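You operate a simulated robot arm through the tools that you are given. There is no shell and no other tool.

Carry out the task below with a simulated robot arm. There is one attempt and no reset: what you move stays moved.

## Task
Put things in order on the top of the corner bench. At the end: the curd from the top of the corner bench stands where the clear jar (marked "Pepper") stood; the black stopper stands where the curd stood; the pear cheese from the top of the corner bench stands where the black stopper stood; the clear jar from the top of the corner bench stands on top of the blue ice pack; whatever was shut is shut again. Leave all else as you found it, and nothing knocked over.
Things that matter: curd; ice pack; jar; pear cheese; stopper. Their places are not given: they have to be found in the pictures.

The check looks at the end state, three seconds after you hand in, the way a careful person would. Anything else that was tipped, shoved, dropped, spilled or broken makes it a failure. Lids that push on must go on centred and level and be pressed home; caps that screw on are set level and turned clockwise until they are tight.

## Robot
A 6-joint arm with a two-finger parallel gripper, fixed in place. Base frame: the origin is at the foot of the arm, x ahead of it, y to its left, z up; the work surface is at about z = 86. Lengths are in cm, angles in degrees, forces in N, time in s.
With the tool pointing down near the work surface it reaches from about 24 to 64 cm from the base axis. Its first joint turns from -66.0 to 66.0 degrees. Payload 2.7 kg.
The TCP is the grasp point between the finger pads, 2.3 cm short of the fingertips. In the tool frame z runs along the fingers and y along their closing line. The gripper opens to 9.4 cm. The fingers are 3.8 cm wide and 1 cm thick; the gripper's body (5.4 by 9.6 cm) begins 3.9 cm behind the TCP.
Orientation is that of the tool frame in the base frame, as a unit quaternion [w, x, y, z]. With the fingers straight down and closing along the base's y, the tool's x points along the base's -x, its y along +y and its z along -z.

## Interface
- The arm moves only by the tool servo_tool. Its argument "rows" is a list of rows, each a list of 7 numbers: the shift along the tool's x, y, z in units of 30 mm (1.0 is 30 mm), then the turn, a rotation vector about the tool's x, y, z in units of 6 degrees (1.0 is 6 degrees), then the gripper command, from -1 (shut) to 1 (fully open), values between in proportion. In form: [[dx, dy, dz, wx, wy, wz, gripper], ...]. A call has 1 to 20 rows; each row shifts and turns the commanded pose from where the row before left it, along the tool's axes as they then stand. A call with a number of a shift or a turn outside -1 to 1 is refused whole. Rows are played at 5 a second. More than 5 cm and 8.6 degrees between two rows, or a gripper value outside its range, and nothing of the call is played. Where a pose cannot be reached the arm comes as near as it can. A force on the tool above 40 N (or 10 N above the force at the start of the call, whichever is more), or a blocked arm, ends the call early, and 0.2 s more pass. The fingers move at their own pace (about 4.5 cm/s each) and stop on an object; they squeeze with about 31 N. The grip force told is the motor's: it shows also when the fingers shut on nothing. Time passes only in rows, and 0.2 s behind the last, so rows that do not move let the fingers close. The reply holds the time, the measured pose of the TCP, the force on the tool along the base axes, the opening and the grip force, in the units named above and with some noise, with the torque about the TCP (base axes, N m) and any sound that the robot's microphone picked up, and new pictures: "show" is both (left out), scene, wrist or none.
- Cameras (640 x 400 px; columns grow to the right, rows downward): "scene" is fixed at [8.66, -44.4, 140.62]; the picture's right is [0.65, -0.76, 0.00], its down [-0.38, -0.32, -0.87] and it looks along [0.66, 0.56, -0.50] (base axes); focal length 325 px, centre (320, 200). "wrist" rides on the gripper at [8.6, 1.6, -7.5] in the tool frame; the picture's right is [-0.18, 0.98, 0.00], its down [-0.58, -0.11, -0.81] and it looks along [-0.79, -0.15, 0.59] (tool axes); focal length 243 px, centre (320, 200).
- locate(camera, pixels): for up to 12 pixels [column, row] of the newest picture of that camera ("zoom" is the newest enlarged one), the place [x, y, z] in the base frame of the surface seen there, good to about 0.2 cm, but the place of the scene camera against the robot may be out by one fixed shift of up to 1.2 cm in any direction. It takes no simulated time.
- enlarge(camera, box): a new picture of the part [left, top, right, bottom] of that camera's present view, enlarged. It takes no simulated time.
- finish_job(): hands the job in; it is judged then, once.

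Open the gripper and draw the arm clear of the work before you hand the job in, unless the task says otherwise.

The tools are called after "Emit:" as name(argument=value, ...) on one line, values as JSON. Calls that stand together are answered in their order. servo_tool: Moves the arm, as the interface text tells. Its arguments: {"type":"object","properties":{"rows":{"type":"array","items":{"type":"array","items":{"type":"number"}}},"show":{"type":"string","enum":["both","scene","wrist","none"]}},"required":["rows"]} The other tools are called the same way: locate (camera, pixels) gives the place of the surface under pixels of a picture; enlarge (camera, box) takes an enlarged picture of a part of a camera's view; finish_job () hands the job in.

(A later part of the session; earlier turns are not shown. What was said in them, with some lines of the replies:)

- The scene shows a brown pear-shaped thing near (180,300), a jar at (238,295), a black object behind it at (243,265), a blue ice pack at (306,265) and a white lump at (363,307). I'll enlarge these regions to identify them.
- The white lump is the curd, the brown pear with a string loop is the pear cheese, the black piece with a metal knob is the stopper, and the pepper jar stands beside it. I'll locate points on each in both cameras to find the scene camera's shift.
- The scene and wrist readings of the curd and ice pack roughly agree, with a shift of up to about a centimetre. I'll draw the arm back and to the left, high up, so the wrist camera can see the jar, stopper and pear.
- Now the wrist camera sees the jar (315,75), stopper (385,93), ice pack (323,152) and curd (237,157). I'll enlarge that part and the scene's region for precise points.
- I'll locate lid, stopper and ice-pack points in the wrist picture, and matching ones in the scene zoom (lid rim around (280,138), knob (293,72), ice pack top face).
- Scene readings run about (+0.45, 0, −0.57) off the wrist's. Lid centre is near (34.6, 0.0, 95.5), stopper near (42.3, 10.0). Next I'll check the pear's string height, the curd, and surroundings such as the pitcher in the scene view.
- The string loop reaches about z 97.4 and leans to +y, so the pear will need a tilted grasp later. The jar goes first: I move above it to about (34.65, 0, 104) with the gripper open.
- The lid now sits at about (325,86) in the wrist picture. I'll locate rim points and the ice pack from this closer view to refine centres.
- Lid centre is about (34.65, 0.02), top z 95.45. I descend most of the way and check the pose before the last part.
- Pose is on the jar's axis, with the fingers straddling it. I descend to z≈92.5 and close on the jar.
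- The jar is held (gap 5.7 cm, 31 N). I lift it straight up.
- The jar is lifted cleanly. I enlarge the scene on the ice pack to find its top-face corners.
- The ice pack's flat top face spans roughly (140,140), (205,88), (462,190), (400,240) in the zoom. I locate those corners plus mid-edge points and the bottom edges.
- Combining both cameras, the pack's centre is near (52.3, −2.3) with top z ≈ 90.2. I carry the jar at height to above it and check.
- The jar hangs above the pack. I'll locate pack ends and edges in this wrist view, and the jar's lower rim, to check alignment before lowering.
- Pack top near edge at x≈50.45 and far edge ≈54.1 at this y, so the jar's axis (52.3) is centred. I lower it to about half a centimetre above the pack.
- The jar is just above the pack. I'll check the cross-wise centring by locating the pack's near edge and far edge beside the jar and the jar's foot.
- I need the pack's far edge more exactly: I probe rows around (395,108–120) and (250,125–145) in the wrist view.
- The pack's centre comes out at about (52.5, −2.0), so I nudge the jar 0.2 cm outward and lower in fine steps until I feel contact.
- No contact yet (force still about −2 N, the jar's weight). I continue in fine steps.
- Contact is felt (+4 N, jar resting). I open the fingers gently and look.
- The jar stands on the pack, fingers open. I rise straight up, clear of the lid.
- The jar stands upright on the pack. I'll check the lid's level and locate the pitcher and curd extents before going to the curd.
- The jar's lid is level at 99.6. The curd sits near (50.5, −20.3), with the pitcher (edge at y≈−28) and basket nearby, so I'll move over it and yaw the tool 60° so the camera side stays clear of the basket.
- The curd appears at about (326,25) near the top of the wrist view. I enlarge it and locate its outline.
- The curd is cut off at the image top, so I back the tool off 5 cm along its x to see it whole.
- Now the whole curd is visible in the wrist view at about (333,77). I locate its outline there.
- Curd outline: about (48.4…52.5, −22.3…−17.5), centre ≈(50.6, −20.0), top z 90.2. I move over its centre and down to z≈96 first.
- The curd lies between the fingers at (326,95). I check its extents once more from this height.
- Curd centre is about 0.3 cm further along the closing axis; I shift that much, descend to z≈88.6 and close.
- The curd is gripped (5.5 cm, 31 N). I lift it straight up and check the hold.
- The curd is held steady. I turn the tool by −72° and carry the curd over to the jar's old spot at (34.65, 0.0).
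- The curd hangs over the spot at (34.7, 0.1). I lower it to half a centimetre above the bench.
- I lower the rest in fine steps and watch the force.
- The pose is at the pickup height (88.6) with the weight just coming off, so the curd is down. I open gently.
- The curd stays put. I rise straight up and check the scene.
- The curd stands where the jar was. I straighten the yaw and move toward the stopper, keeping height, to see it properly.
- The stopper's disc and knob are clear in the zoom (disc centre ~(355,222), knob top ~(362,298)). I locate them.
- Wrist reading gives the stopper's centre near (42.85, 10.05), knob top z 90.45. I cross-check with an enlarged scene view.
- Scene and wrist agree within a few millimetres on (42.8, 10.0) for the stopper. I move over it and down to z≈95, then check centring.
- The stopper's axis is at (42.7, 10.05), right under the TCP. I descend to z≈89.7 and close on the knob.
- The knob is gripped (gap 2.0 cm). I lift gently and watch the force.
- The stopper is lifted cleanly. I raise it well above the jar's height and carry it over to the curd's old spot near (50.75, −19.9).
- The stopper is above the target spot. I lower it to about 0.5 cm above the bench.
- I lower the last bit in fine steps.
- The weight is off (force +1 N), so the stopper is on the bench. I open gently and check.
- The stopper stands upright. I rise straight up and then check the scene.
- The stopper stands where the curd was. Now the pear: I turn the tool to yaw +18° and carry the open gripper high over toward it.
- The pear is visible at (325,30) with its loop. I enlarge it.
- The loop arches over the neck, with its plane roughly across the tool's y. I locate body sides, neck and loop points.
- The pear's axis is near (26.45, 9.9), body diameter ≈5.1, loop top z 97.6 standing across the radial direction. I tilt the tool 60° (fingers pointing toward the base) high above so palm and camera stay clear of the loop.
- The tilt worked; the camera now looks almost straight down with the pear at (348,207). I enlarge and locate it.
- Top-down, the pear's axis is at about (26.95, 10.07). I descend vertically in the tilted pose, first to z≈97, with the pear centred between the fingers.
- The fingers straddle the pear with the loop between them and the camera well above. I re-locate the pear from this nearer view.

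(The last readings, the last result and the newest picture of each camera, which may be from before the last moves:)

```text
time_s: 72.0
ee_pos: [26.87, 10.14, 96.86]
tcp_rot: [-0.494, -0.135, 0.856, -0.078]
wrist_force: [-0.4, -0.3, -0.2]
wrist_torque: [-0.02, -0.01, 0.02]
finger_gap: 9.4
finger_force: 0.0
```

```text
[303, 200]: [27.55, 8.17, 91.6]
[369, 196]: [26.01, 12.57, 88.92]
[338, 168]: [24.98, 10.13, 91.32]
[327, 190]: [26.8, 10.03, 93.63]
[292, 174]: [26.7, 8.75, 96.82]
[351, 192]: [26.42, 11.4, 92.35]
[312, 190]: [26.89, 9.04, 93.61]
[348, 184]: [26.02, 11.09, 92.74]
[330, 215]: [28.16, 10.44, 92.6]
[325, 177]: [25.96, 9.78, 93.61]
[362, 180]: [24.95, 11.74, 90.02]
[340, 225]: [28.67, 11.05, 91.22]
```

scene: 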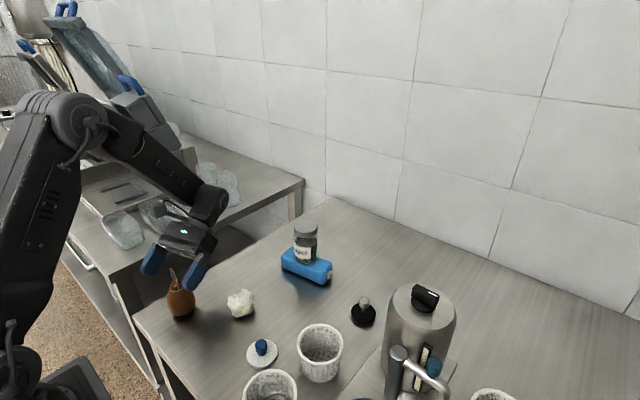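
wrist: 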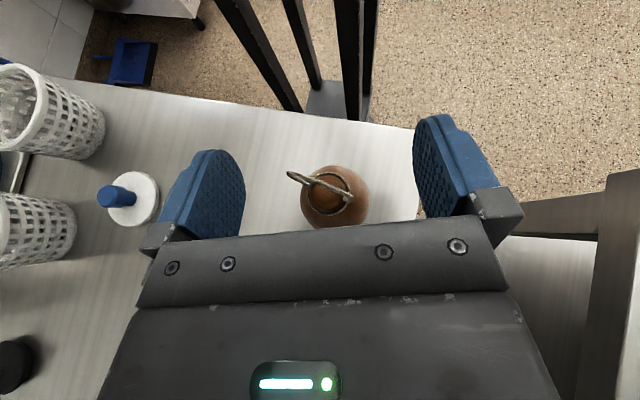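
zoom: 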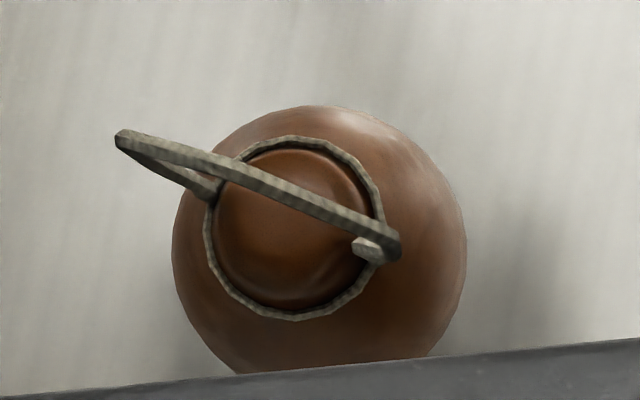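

The pear's axis reads (26.9, 10.1), matching the TCP. I descend to z≈89.2 in the tilted pose, still open.

Emit:
servo_tool(rows=[[-0.5, 0, 0.28, 0, 0, 0, 1], [-0.5, 0, 0.28, 0, 0, 0, 1], [-0.5, 0, 0.28, 0, 0, 0, 1], [-0.4, 0, 0.224, 0, 0, 0, 1], [-0.354, 0, 0.199, 0, 0, 0, 1], [0, 0, 0, 0, 0, 0, 1]])

Emit:
enlarge(camera="scene", box=[110, 210, 250, 330])

```text
time_s: 73.4
ee_pos: [27.13, 10.26, 89.25]
tcp_rot: [-0.494, -0.136, 0.855, -0.078]
wrist_force: [-0.3, 0.1, -0.5]
wrist_torque: [0.03, 0.02, 0.04]
finger_gap: 9.39
finger_force: 0.2
```

scene: 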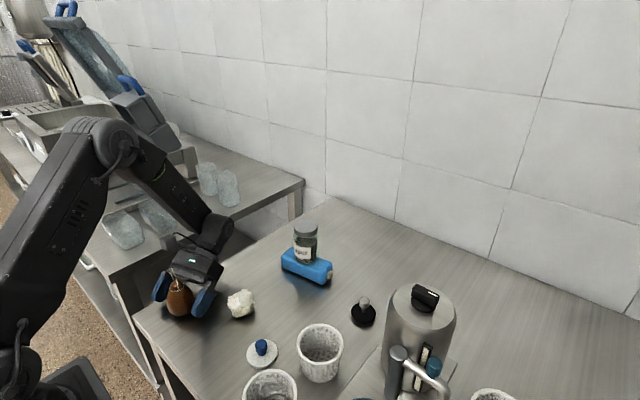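
wrist: 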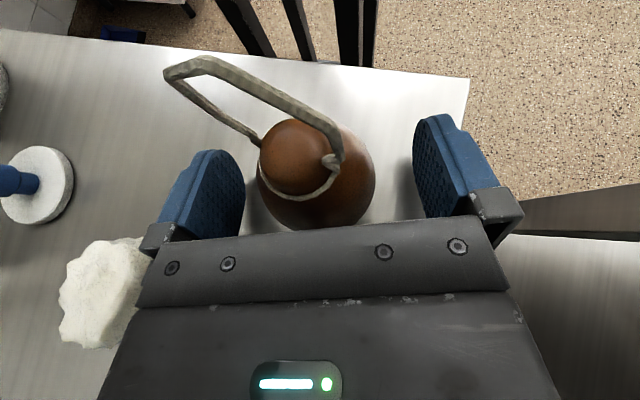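

```text
3.33 times, centred on (180, 270) of scene
```

zoom: 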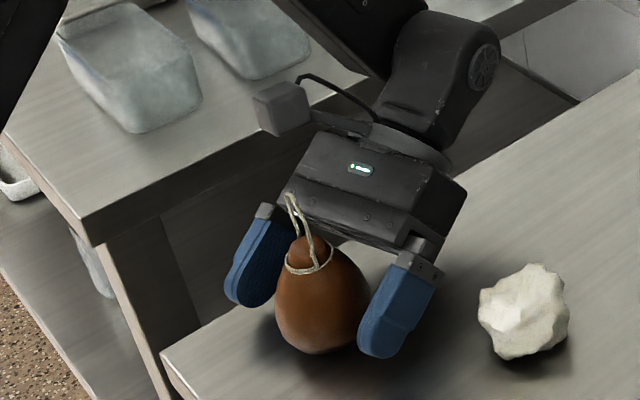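

The pear sits between the fingers with loop, palm and camera all clear. I close gently.

Emit:
servo_tool(rows=[[0, 0, 0, 0, 0, 0, 0.5], [0, 0, 0, 0, 0, 0, 0.2], [0, 0, 0, 0, 0, 0, -1], [0, 0, 0, 0, 0, 0, -1], [0, 0, 0, 0, 0, 0, -1], [0, 0, 0, 0, 0, 0, -1]])

Emit:
enlarge(camera="scene", box=[110, 210, 250, 330])

```text
time_s: 74.8
ee_pos: [27.17, 10.28, 89.14]
tcp_rot: [-0.494, -0.135, 0.855, -0.078]
wrist_force: [0.2, 0.3, 0.8]
wrist_torque: [0.0, 0.0, -0.01]
finger_gap: 5.37
finger_force: 31.4
```

scene: 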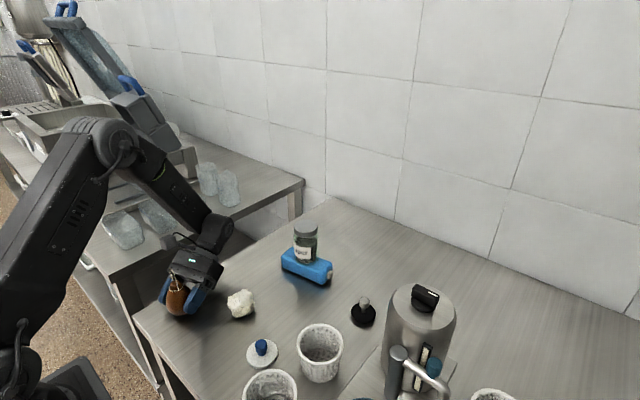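
wrist: 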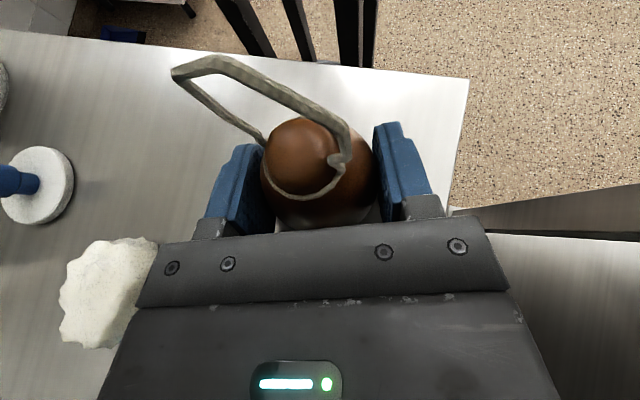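

```text
3.33 times, centred on (180, 270) of scene
```

zoom: 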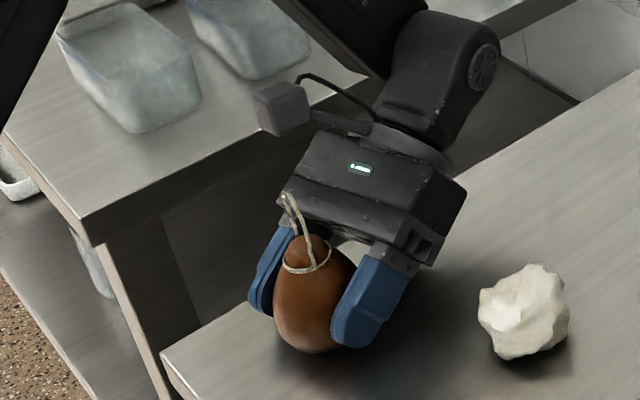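

The pear is gripped at 5.4 cm. I lift it straight up slowly and look whether it swings.

Emit:
servo_tool(rows=[[0.058, 0, -0.033, 0, 0, 0, -1], [0.115, 0, -0.067, 0, 0, 0, -1], [0.23, 0, -0.133, 0, 0, 0, -1], [0.346, 0, -0.2, 0, 0, 0, -1], [0, 0, 0, 0, 0, 0, -1]])

Emit:
enlarge(camera="scene", box=[110, 200, 250, 320])

```text
time_s: 76.0
ee_pos: [27.14, 10.2, 91.76]
tcp_rot: [-0.494, -0.135, 0.855, -0.078]
wrist_force: [-0.8, 0.2, -1.8]
wrist_torque: [0.02, 0.01, -0.01]
finger_gap: 5.37
finger_force: 30.8
```

scene: 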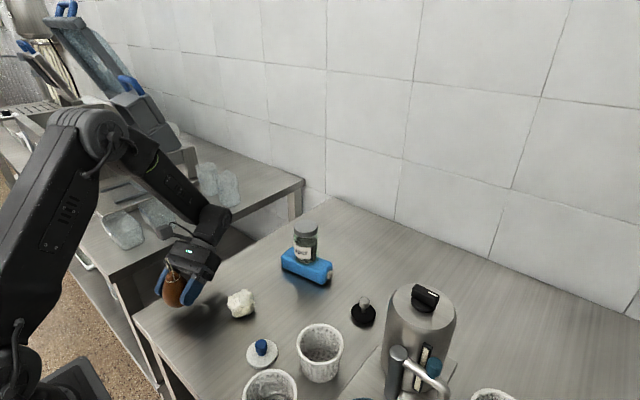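
wrist: 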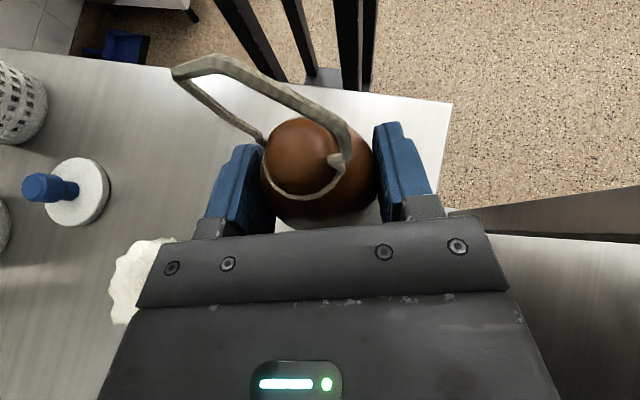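

```text
3.33 times, centred on (180, 260) of scene
```

zoom: 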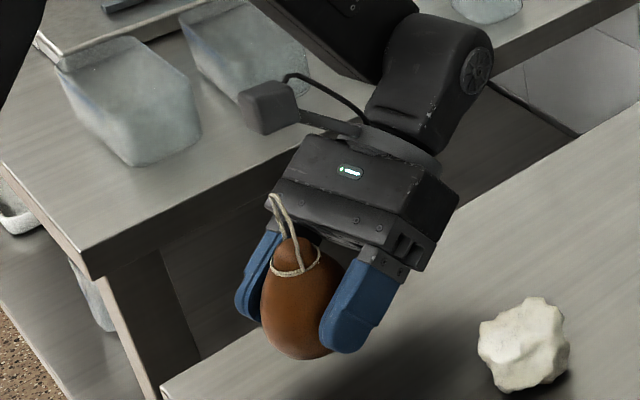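

The pear rose without swinging (head still at (305,150)). I locate its neck ring and sides to learn its offset from the TCP.

Emit:
enlarge(camera="wrist", box=[160, 40, 460, 240])

Emit:
locate(camera="wrist", pixels=[[300, 150], [268, 152], [336, 145], [302, 193], [303, 122], [285, 187], [325, 185], [370, 165], [345, 130], [320, 215], [290, 210], [306, 197]])

```text
2.00 times, centred on (310, 140) of wrist
```

zoom: 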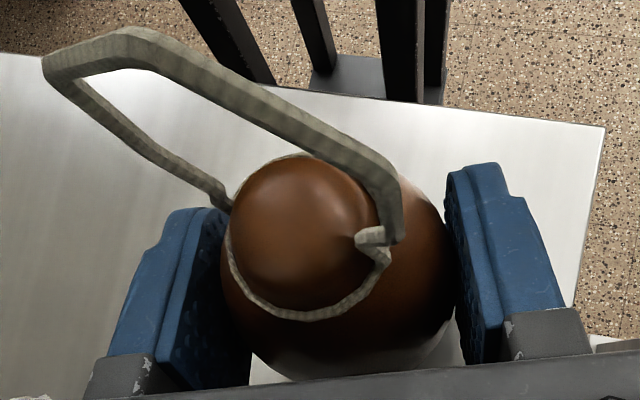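

```text
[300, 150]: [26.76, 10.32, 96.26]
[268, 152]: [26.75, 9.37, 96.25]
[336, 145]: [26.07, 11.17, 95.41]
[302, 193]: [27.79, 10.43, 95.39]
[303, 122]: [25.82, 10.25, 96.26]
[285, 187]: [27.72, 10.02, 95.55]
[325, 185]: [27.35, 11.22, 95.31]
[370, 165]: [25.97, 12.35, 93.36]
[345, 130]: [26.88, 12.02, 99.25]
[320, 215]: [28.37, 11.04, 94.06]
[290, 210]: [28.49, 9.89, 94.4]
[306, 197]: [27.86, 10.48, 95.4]
```

The pear's axis sits about 0.3 cm inward of the TCP. I raise it further and carry it toward the stopper's old spot, aiming the pear's axis at (42.72, 10.05).

Emit:
servo_tool(rows=[[0.5, 0, -0.289, 0, 0, 0, -1], [0.7, 0, -0.404, 0, 0, 0, -1], [0.7, 0, -0.404, 0, 0, 0, -1], [0.698, 0, -0.403, 0, 0, 0, -1], [-0.15, -0.1, -0.26, 0, 0, 0, -1], [-0.313, -0.21, -0.5423, 0, 0, 0, -1], [-0.313, -0.21, -0.5423, 0, 0, 0, -1], [-0.313, -0.21, -0.5423, 0, 0, 0, -1], [-0.313, -0.21, -0.5423, 0, 0, 0, -1], [-0.313, -0.21, -0.5423, 0, 0, 0, -1], [-0.313, -0.21, -0.5423, 0, 0, 0, -1], [-0.313, -0.21, -0.5423, 0, 0, 0, -1], [-0.163, -0.11, -0.282, 0, 0, 0, -1], [0, 0, 0, 0, 0, 0, -1], [0, 0, 0, 0, 0, 0, -1]])

Emit:
enlarge(camera="scene", box=[170, 170, 350, 310])

```text
time_s: 79.2
ee_pos: [39.18, 8.58, 98.0]
tcp_rot: [-0.492, -0.137, 0.856, -0.079]
wrist_force: [0.4, 0.3, -1.9]
wrist_torque: [-0.01, -0.01, -0.01]
finger_gap: 5.35
finger_force: 30.8
out of reach, approached as far as the arm can: row 10, 11, 12, 13
```

scene: 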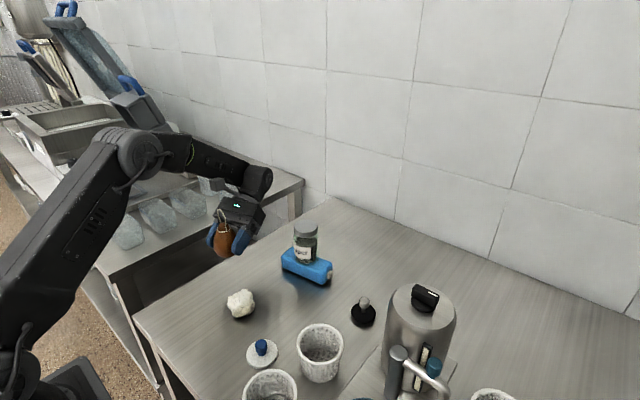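
wrist: 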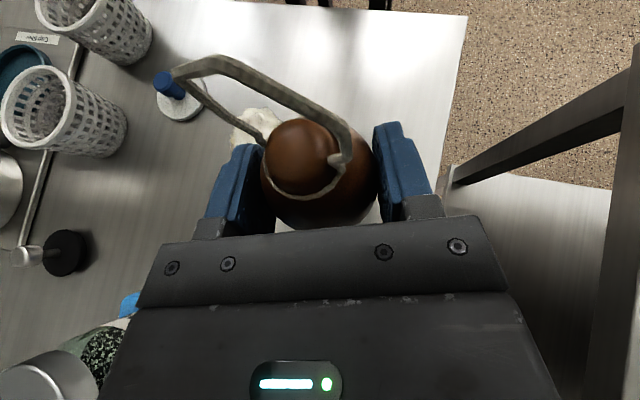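

```text
2.86 times, centred on (260, 240) of scene
```

zoom: 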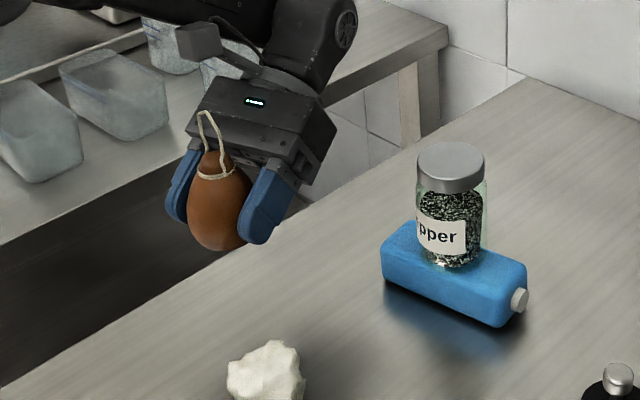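

The arm reports it cannot go farther out at this height with the 60° tilt; it stopped at (39.2, 8.6, 98). A lower wrist may fold less, so I lower 6 cm and see how far it gets.

Emit:
servo_tool(rows=[[-0.433, 0, 0.25, 0, 0, 0, -1], [-0.433, 0, 0.25, 0, 0, 0, -1], [-0.433, 0, 0.25, 0, 0, 0, -1], [-0.433, 0, 0.25, 0, 0, 0, -1], [0, 0, 0, 0, 0, 0, -1]])

```text
time_s: 80.4
ee_pos: [39.17, 8.76, 92.02]
tcp_rot: [-0.494, -0.135, 0.856, -0.078]
wrist_force: [-0.2, -0.3, -1.3]
wrist_torque: [-0.03, 0.01, 0.03]
finger_gap: 5.37
finger_force: 30.8
```

scene: 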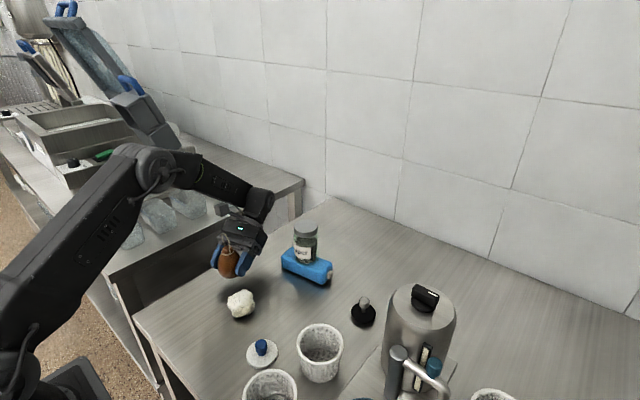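
wrist: 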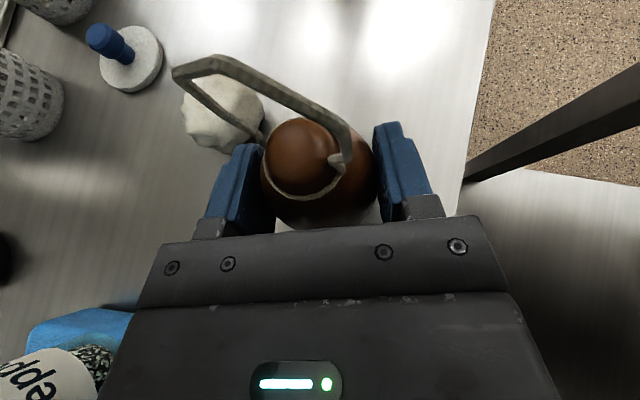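

At z≈92 the pose is reachable and orientation is exact. I move on outward and slightly lower toward (43.0, 10.1, 90.7).

Emit:
servo_tool(rows=[[-0.375, 0, 0.217, 0, 0, 0, -1], [-0.226, 0.0145, -0.392, 0, 0, 0, -1], [-0.226, 0.0145, -0.392, 0, 0, 0, -1], [-0.226, 0.0145, -0.391, 0, 0, 0, -1], [0, 0, 0, 0, 0, 0, -1]])

```text
time_s: 81.6
ee_pos: [42.45, 9.95, 90.63]
tcp_rot: [-0.494, -0.135, 0.856, -0.078]
wrist_force: [0.6, 0.4, -1.0]
wrist_torque: [0.01, 0.04, 0.01]
finger_gap: 5.36
finger_force: 30.5
out of reach, approached as far as the arm can: row 4
```

scene: 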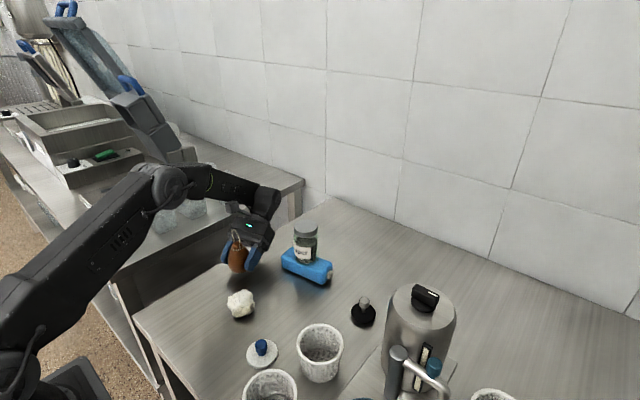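
wrist: 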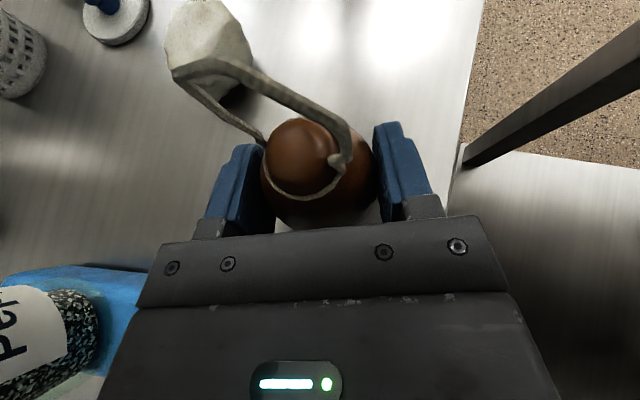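

I'm at (42.45, 9.95, 90.6), half a centimetre short. Lowering extends the reach a little, so I lower 0.9 cm and then move out the remaining 0.5 cm.

Emit:
servo_tool(rows=[[-0.13, 0, 0.075, 0, 0, 0, -1], [-0.13, 0, 0.075, 0, 0, 0, -1], [-0.042, 0, -0.072, 0, 0, 0, -1], [-0.042, 0, -0.072, 0, 0, 0, -1], [0, 0, 0, 0, 0, 0, -1]])

Emit:
enlarge(camera="scene", box=[190, 190, 330, 300])

```text
time_s: 82.8
ee_pos: [42.7, 9.97, 89.77]
tcp_rot: [-0.494, -0.136, 0.855, -0.079]
wrist_force: [-0.5, -0.3, -1.4]
wrist_torque: [-0.01, -0.01, 0.02]
finger_gap: 5.37
finger_force: 31.2
```

scene: 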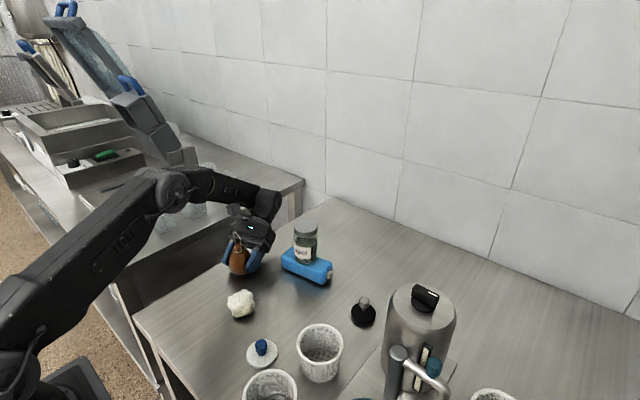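
wrist: 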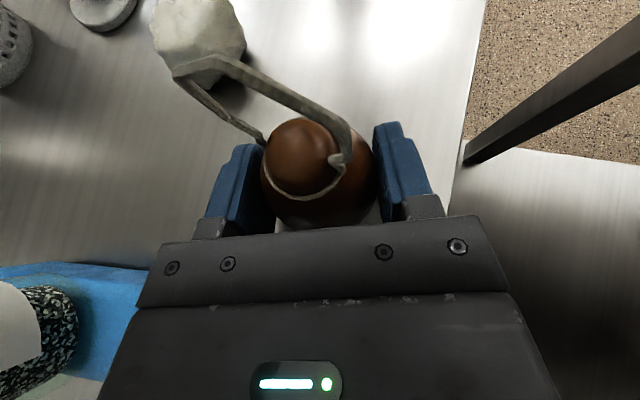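

```text
3.64 times, centred on (260, 245) of scene
```

zoom: 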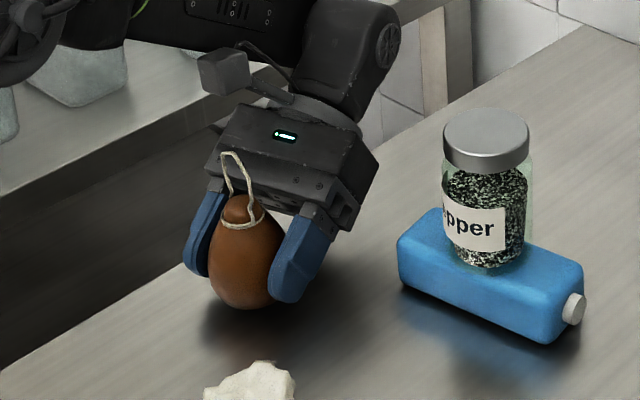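

Pose holds without a reach warning; TCP reads (42.7, 9.97, 89.8). I lower a further 0.3 cm with a 0.15 cm nudge outward and watch the force.

Emit:
servo_tool(rows=[[-0.0577, 0, 0.0333, 0, 0, 0, -1], [-0.025, 0, -0.0433, 0, 0, 0, -1], [-0.0289, 0, 0.0167, 0, 0, 0, -1], [0, 0, 0, 0, 0, 0, -1]], show="none")

```text
time_s: 83.8
ee_pos: [42.97, 10.04, 89.27]
tcp_rot: [-0.492, -0.136, 0.856, -0.078]
wrist_force: [-0.5, -0.2, -1.3]
wrist_torque: [-0.01, -0.01, 0.01]
finger_gap: 5.38
finger_force: 31.1
```

Still hanging (−1.3 N). I lower in 0.06 cm steps.

Emit:
servo_tool(rows=[[-0.0173, 0, 0.01, 0, 0, 0, -1], [-0.0173, 0, 0.01, 0, 0, 0, -1], [0, 0, 0, 0, 0, 0, -1]], show="none")

```text
time_s: 84.6
ee_pos: [43.01, 10.06, 89.31]
tcp_rot: [-0.493, -0.135, 0.856, -0.078]
wrist_force: [0.2, 1.4, -1.3]
wrist_torque: [0.01, 0.0, 0.03]
finger_gap: 5.38
finger_force: 31.2
```

Emit:
servo_tool(rows=[[-0.0173, 0, 0.01, 0, 0, 0, -1], [-0.0173, 0, 0.01, 0, 0, 0, -1], [0, 0, 0, 0, 0, 0, -1]], show="none")

```text
time_s: 85.4
ee_pos: [42.89, 10.06, 89.25]
tcp_rot: [-0.493, -0.135, 0.856, -0.078]
wrist_force: [-1.7, 0.3, 7.3]
wrist_torque: [0.01, 0.14, -0.02]
finger_gap: 5.4
finger_force: 30.8
```

Contact is firm (+7 N): the pear is on the bench. Before releasing I check where the wall and bench back are, as I'll have to withdraw outward while reducing the tilt.

Emit:
locate(camera="scene", pixels=[[335, 198], [334, 185], [420, 232], [345, 205], [310, 196], [270, 190], [265, 200], [380, 180], [240, 250], [250, 285], [300, 190], [225, 200]])

```text
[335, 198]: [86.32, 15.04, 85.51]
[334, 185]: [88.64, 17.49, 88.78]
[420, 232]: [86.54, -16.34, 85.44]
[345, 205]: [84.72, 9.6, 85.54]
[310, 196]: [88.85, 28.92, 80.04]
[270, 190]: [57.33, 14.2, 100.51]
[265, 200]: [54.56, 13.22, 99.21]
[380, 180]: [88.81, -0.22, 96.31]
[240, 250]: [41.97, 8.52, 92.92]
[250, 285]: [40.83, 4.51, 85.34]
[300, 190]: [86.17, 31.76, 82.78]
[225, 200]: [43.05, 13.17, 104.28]
```

The wall is far off (x≈88), so there is room. I ease the preload slightly and open the fingers gently.

Emit:
servo_tool(rows=[[0.012, 0, -0.007, 0, 0, 0, -1], [0, 0, 0, 0, 0, 0, 0.17], [0, 0, 0, 0, 0, 0, 0.25], [0, 0, 0, 0, 0, 0, 0.4], [0, 0, 0, 0, 0, 0, 0.7], [0, 0, 0, 0, 0, 0, 1], [0, 0, 0, 0, 0, 0, 1]])

Emit:
enlarge(camera="scene", box=[190, 190, 330, 300])

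```text
time_s: 87.0
ee_pos: [42.94, 10.03, 89.16]
tcp_rot: [-0.493, -0.135, 0.856, -0.077]
wrist_force: [0.4, -0.4, 0.1]
wrist_torque: [0.01, -0.03, -0.02]
finger_gap: 9.4
finger_force: 0.1
```

scene: 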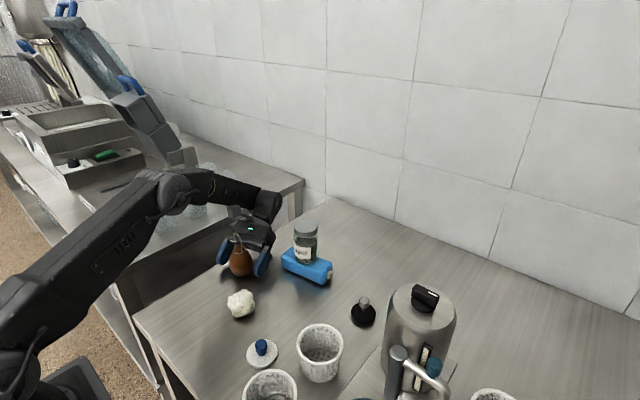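
wrist: 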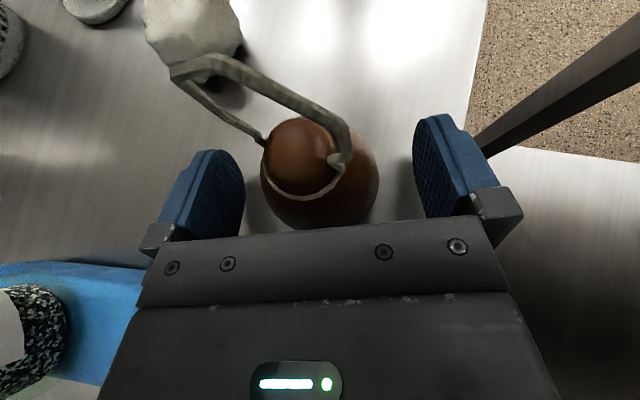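

```text
3.64 times, centred on (260, 245) of scene
```

zoom: 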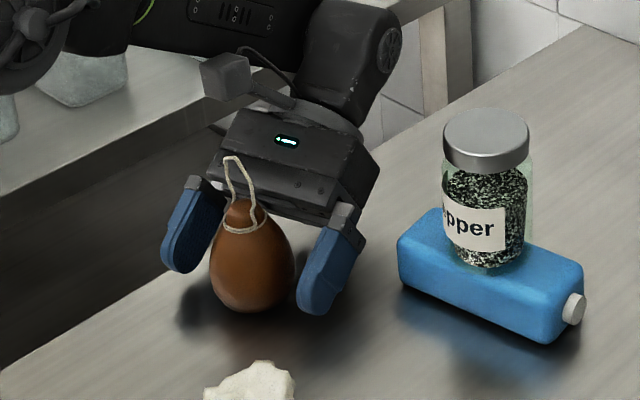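

The pear stands upright at the stopper's old place. I withdraw by reducing the tilt while backing outward and up, starting with a small step to check the reach.

Emit:
servo_tool(rows=[[-0.007, 0, -0.112, 0, -0.5, 0, 1], [0, 0, -0.112, 0, -0.5, 0, 1], [0, 0, 0, 0, 0, 0, 1]])

Emit:
enlarge(camera="scene", box=[190, 190, 330, 300])

```text
time_s: 87.8
ee_pos: [43.61, 10.17, 89.48]
tcp_rot: [-0.448, -0.139, 0.88, -0.071]
wrist_force: [0.1, 0.4, 0.0]
wrist_torque: [-0.02, 0.0, 0.02]
finger_gap: 9.4
finger_force: 0.0
```

scene: 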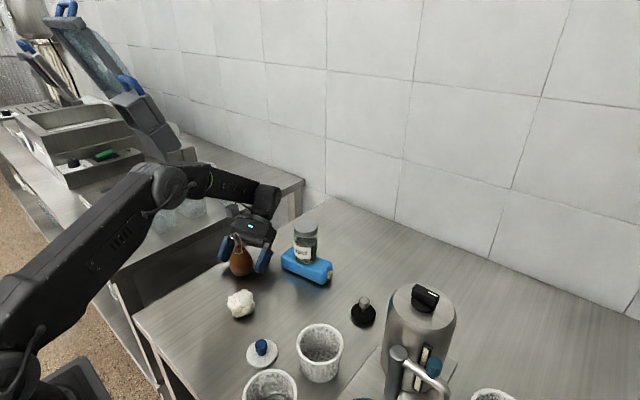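
wrist: 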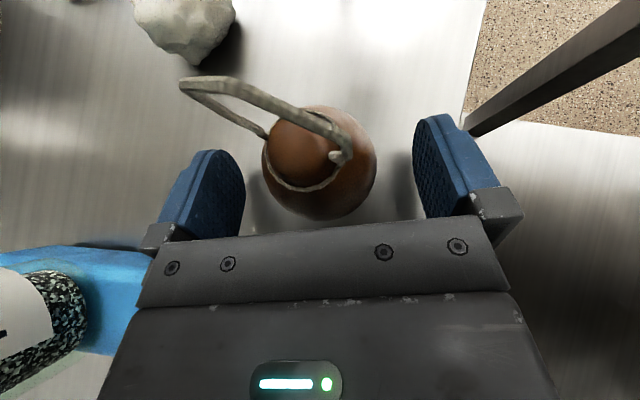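

```text
3.64 times, centred on (260, 245) of scene
```

zoom: 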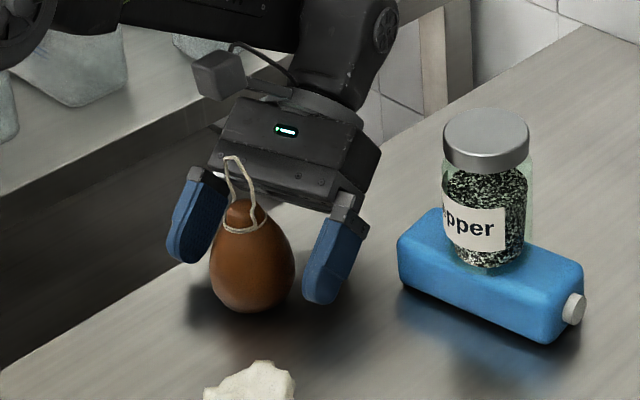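

The step went as planned; the pear is undisturbed. I continue the outward-and-up withdrawal with the tilt shrinking.

Emit:
servo_tool(rows=[[0.02, 0, -0.2, 0, -0.5, 0, 1], [0.02, 0, -0.2, 0, -0.5, 0, 1], [0.012, 0, -0.235, 0, -0.5, 0, 1], [0.012, 0, -0.235, 0, -0.5, 0, 1], [0.01, 0, -0.26, 0, -0.5, 0, 1], [0.01, 0, -0.26, 0, -0.5, 0, 1], [0, 0, 0, 0, 0, 0, 1]])

Emit:
enlarge(camera="scene", box=[190, 190, 330, 300])

```text
time_s: 89.4
ee_pos: [46.27, 11.24, 92.69]
tcp_rot: [-0.305, -0.149, 0.94, -0.048]
wrist_force: [-0.1, 0.7, 0.8]
wrist_torque: [0.02, 0.0, 0.02]
finger_gap: 9.4
finger_force: 0.1
```

scene: 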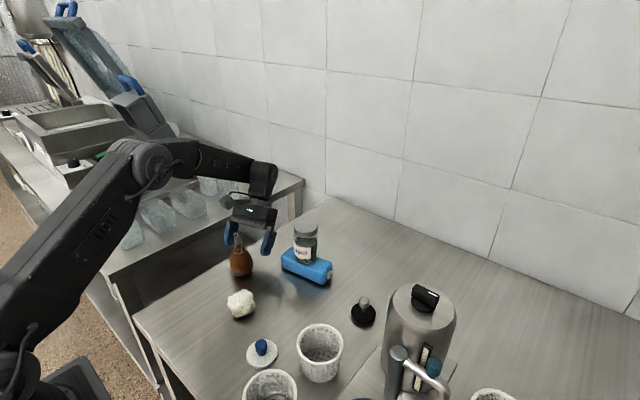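
wrist: 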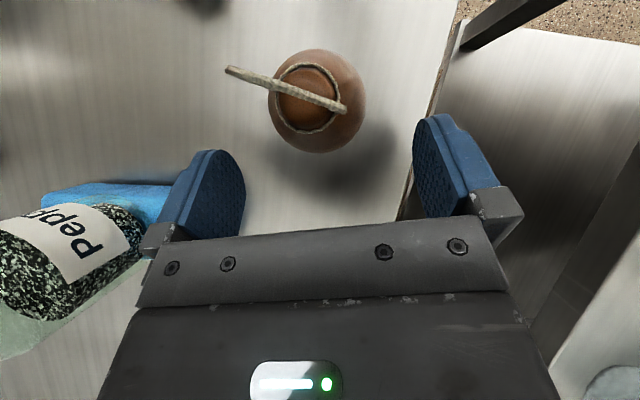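

```text
3.64 times, centred on (260, 245) of scene
```

zoom: 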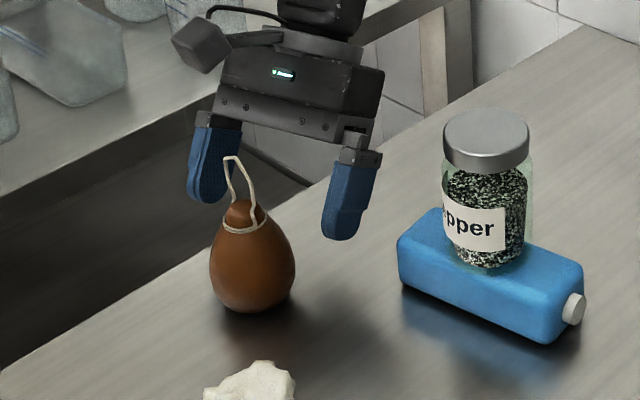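

Clear of the pear and loop. I keep rising and bring the tool back to vertical.

Emit:
servo_tool(rows=[[0.137, 0, -0.642, 0, -1, 0, 1], [0.189, 0, -0.66, 0, -1, 0, 1], [0.207, 0, -0.71, 0, -1, 0, 1], [0.247, 0, -0.76, 0, -1, 0, 1], [0.173, 0, -0.815, 0, -1, 0, 1], [0.087, 0, -0.829, 0, -1, 0, 1], [0, 0, 0, 0, 0, 0, 1]])

Emit:
enlarge(camera="scene", box=[190, 200, 390, 340])

```text
time_s: 91.0
ee_pos: [47.54, 11.82, 105.95]
tcp_rot: [0.001, -0.157, 0.988, 0.001]
wrist_force: [0.1, -0.1, 0.0]
wrist_torque: [-0.01, -0.03, 0.01]
finger_gap: 9.4
finger_force: 0.0
```

scene: 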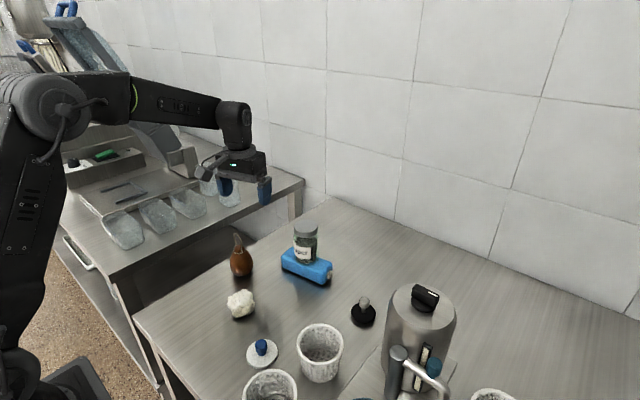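
wrist: 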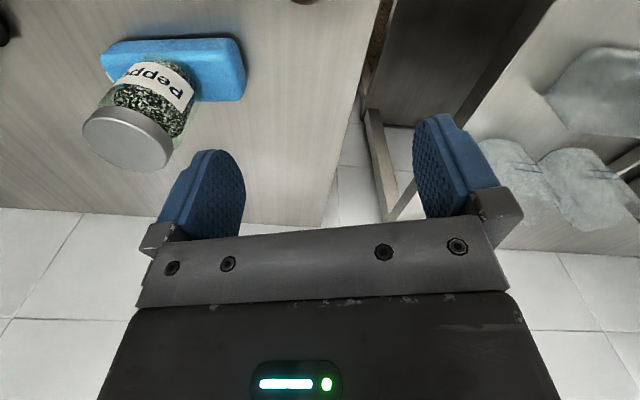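

```text
2.86 times, centred on (290, 270) of scene
```

zoom: 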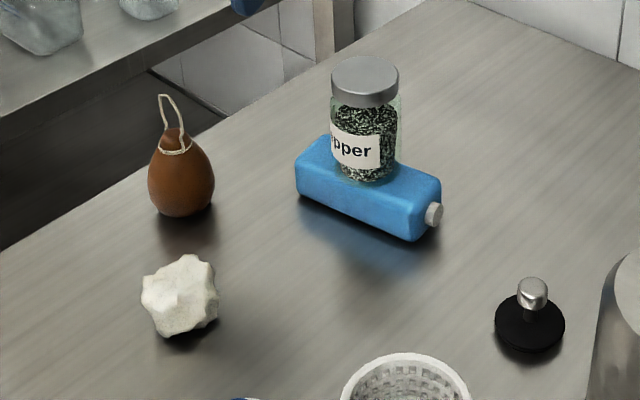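

All four items look right. I rise, straighten the yaw and draw back to the earlier overview pose to verify the positions.

Emit:
servo_tool(rows=[[0, 0, -0.9, 0, 0, 0, 1], [0, 0, -0.9, 0, 0, 0, 1], [0, 0, -0.9, 0, 0, 0, 1], [0, 0, -0.97, 0, 0, 0, 1], [0, 0, 0, 0, 0, 1, 1], [0, 0, 0, 0, 0, 1, 1], [0, 0, 0, 0, 0, 1, 1], [0.8, -0.404, 0, 0, 0, 0, 1], [0.8, -0.404, 0, 0, 0, 0, 1], [0.8, -0.404, 0, 0, 0, 0, 1], [0.8, -0.404, 0, 0, 0, 0, 1], [0.8, -0.404, 0, 0, 0, 0, 1], [0.8, -0.404, 0, 0, 0, 0, 1], [0.8, -0.404, 0, 0, 0, 0, 1], [0.8, -0.404, 0, 0, 0, 0, 1], [0, 0, 0, 0, 0, 0, 1], [0, 0, 0, 0, 0, 0, 1]])

Emit:
enlarge(camera="wrist", box=[200, 0, 440, 180])

```text
time_s: 94.6
ee_pos: [28.42, 1.86, 116.97]
tcp_rot: [-0.001, 0.001, 1.0, 0.0]
wrist_force: [0.0, 0.4, 0.1]
wrist_torque: [0.01, 0.0, -0.01]
finger_gap: 9.39
finger_force: 0.1
```

scene: 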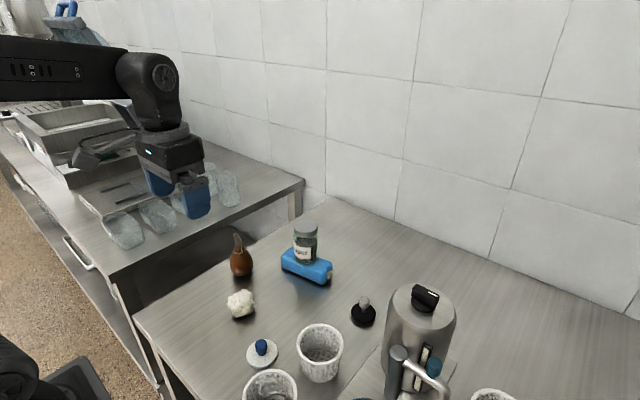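
wrist: 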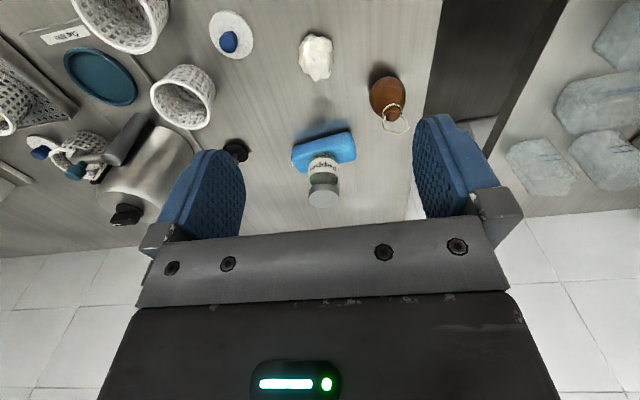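

```text
2.22 times, centred on (320, 90) of wrist
```

zoom: 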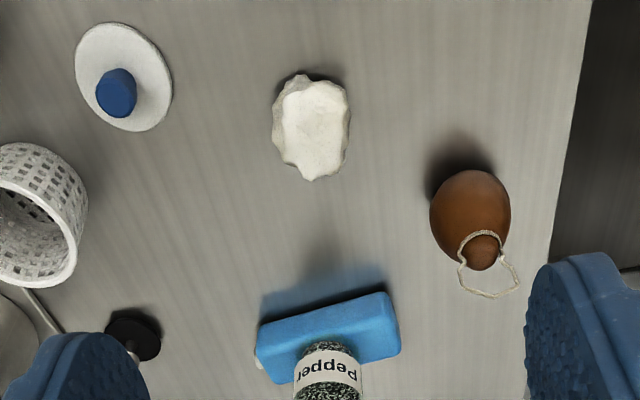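

Everything matches the intended layout in this view. I locate the curd, pear and ice pack once more to confirm the positions numerically.

Emit:
locate(camera="zoom", pixels=[[313, 125], [276, 130], [348, 115], [300, 78], [316, 175], [432, 215], [509, 205], [470, 180], [480, 250], [258, 340], [385, 297], [398, 350]])

Emit:
enlarge(camera="scene", box=[190, 210, 400, 370])

```text
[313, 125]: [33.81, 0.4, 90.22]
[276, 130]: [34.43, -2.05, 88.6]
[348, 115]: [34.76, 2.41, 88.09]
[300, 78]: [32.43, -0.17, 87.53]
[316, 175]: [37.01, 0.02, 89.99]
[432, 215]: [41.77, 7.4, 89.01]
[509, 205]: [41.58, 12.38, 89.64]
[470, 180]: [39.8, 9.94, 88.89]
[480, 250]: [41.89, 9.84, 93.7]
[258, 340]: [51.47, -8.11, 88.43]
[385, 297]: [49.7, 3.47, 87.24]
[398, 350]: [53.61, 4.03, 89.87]
```

```text
2.50 times, centred on (295, 290) of scene
```

zoom: 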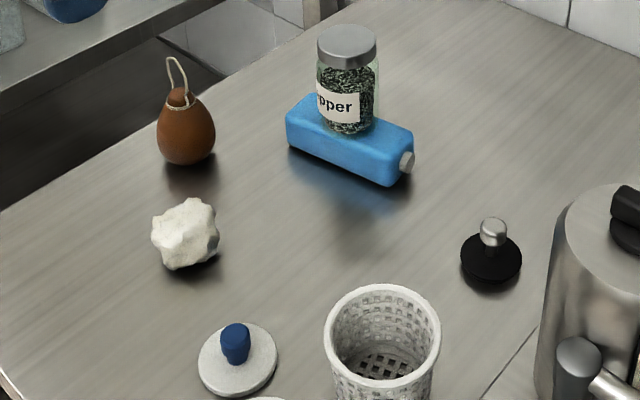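

Curd centre is about (34.7, 0.2), pear about (42.4, 9.95), the jar is upright on the unmoved ice pack, and the stopper stands at the curd's old place. The gripper is open and the arm is clear, so I hand the job in.

Emit:
finish_job()

```text
The job is handed in.
```

I moved all four things and handed the job in. No check result has come back. In the last pictures everything stood upright and nothing else had been moved.

| Item | Where it stands now | How close |
|---|---|---|
| Clear jar ("Pepper") | On top of the blue ice pack, lid still on | Within about 0.3 cm of the pack's centre |
| Curd | Where the jar stood | Within about 0.2 cm |
| Black stopper | Where the curd stood | Within about 0.5 cm; the curd's lumpy shape made its exact centre uncertain |
| Pear cheese | Where the stopper stood | Within about 0.4 cm |

The gripper is open and the arm is drawn back clear of the bench.
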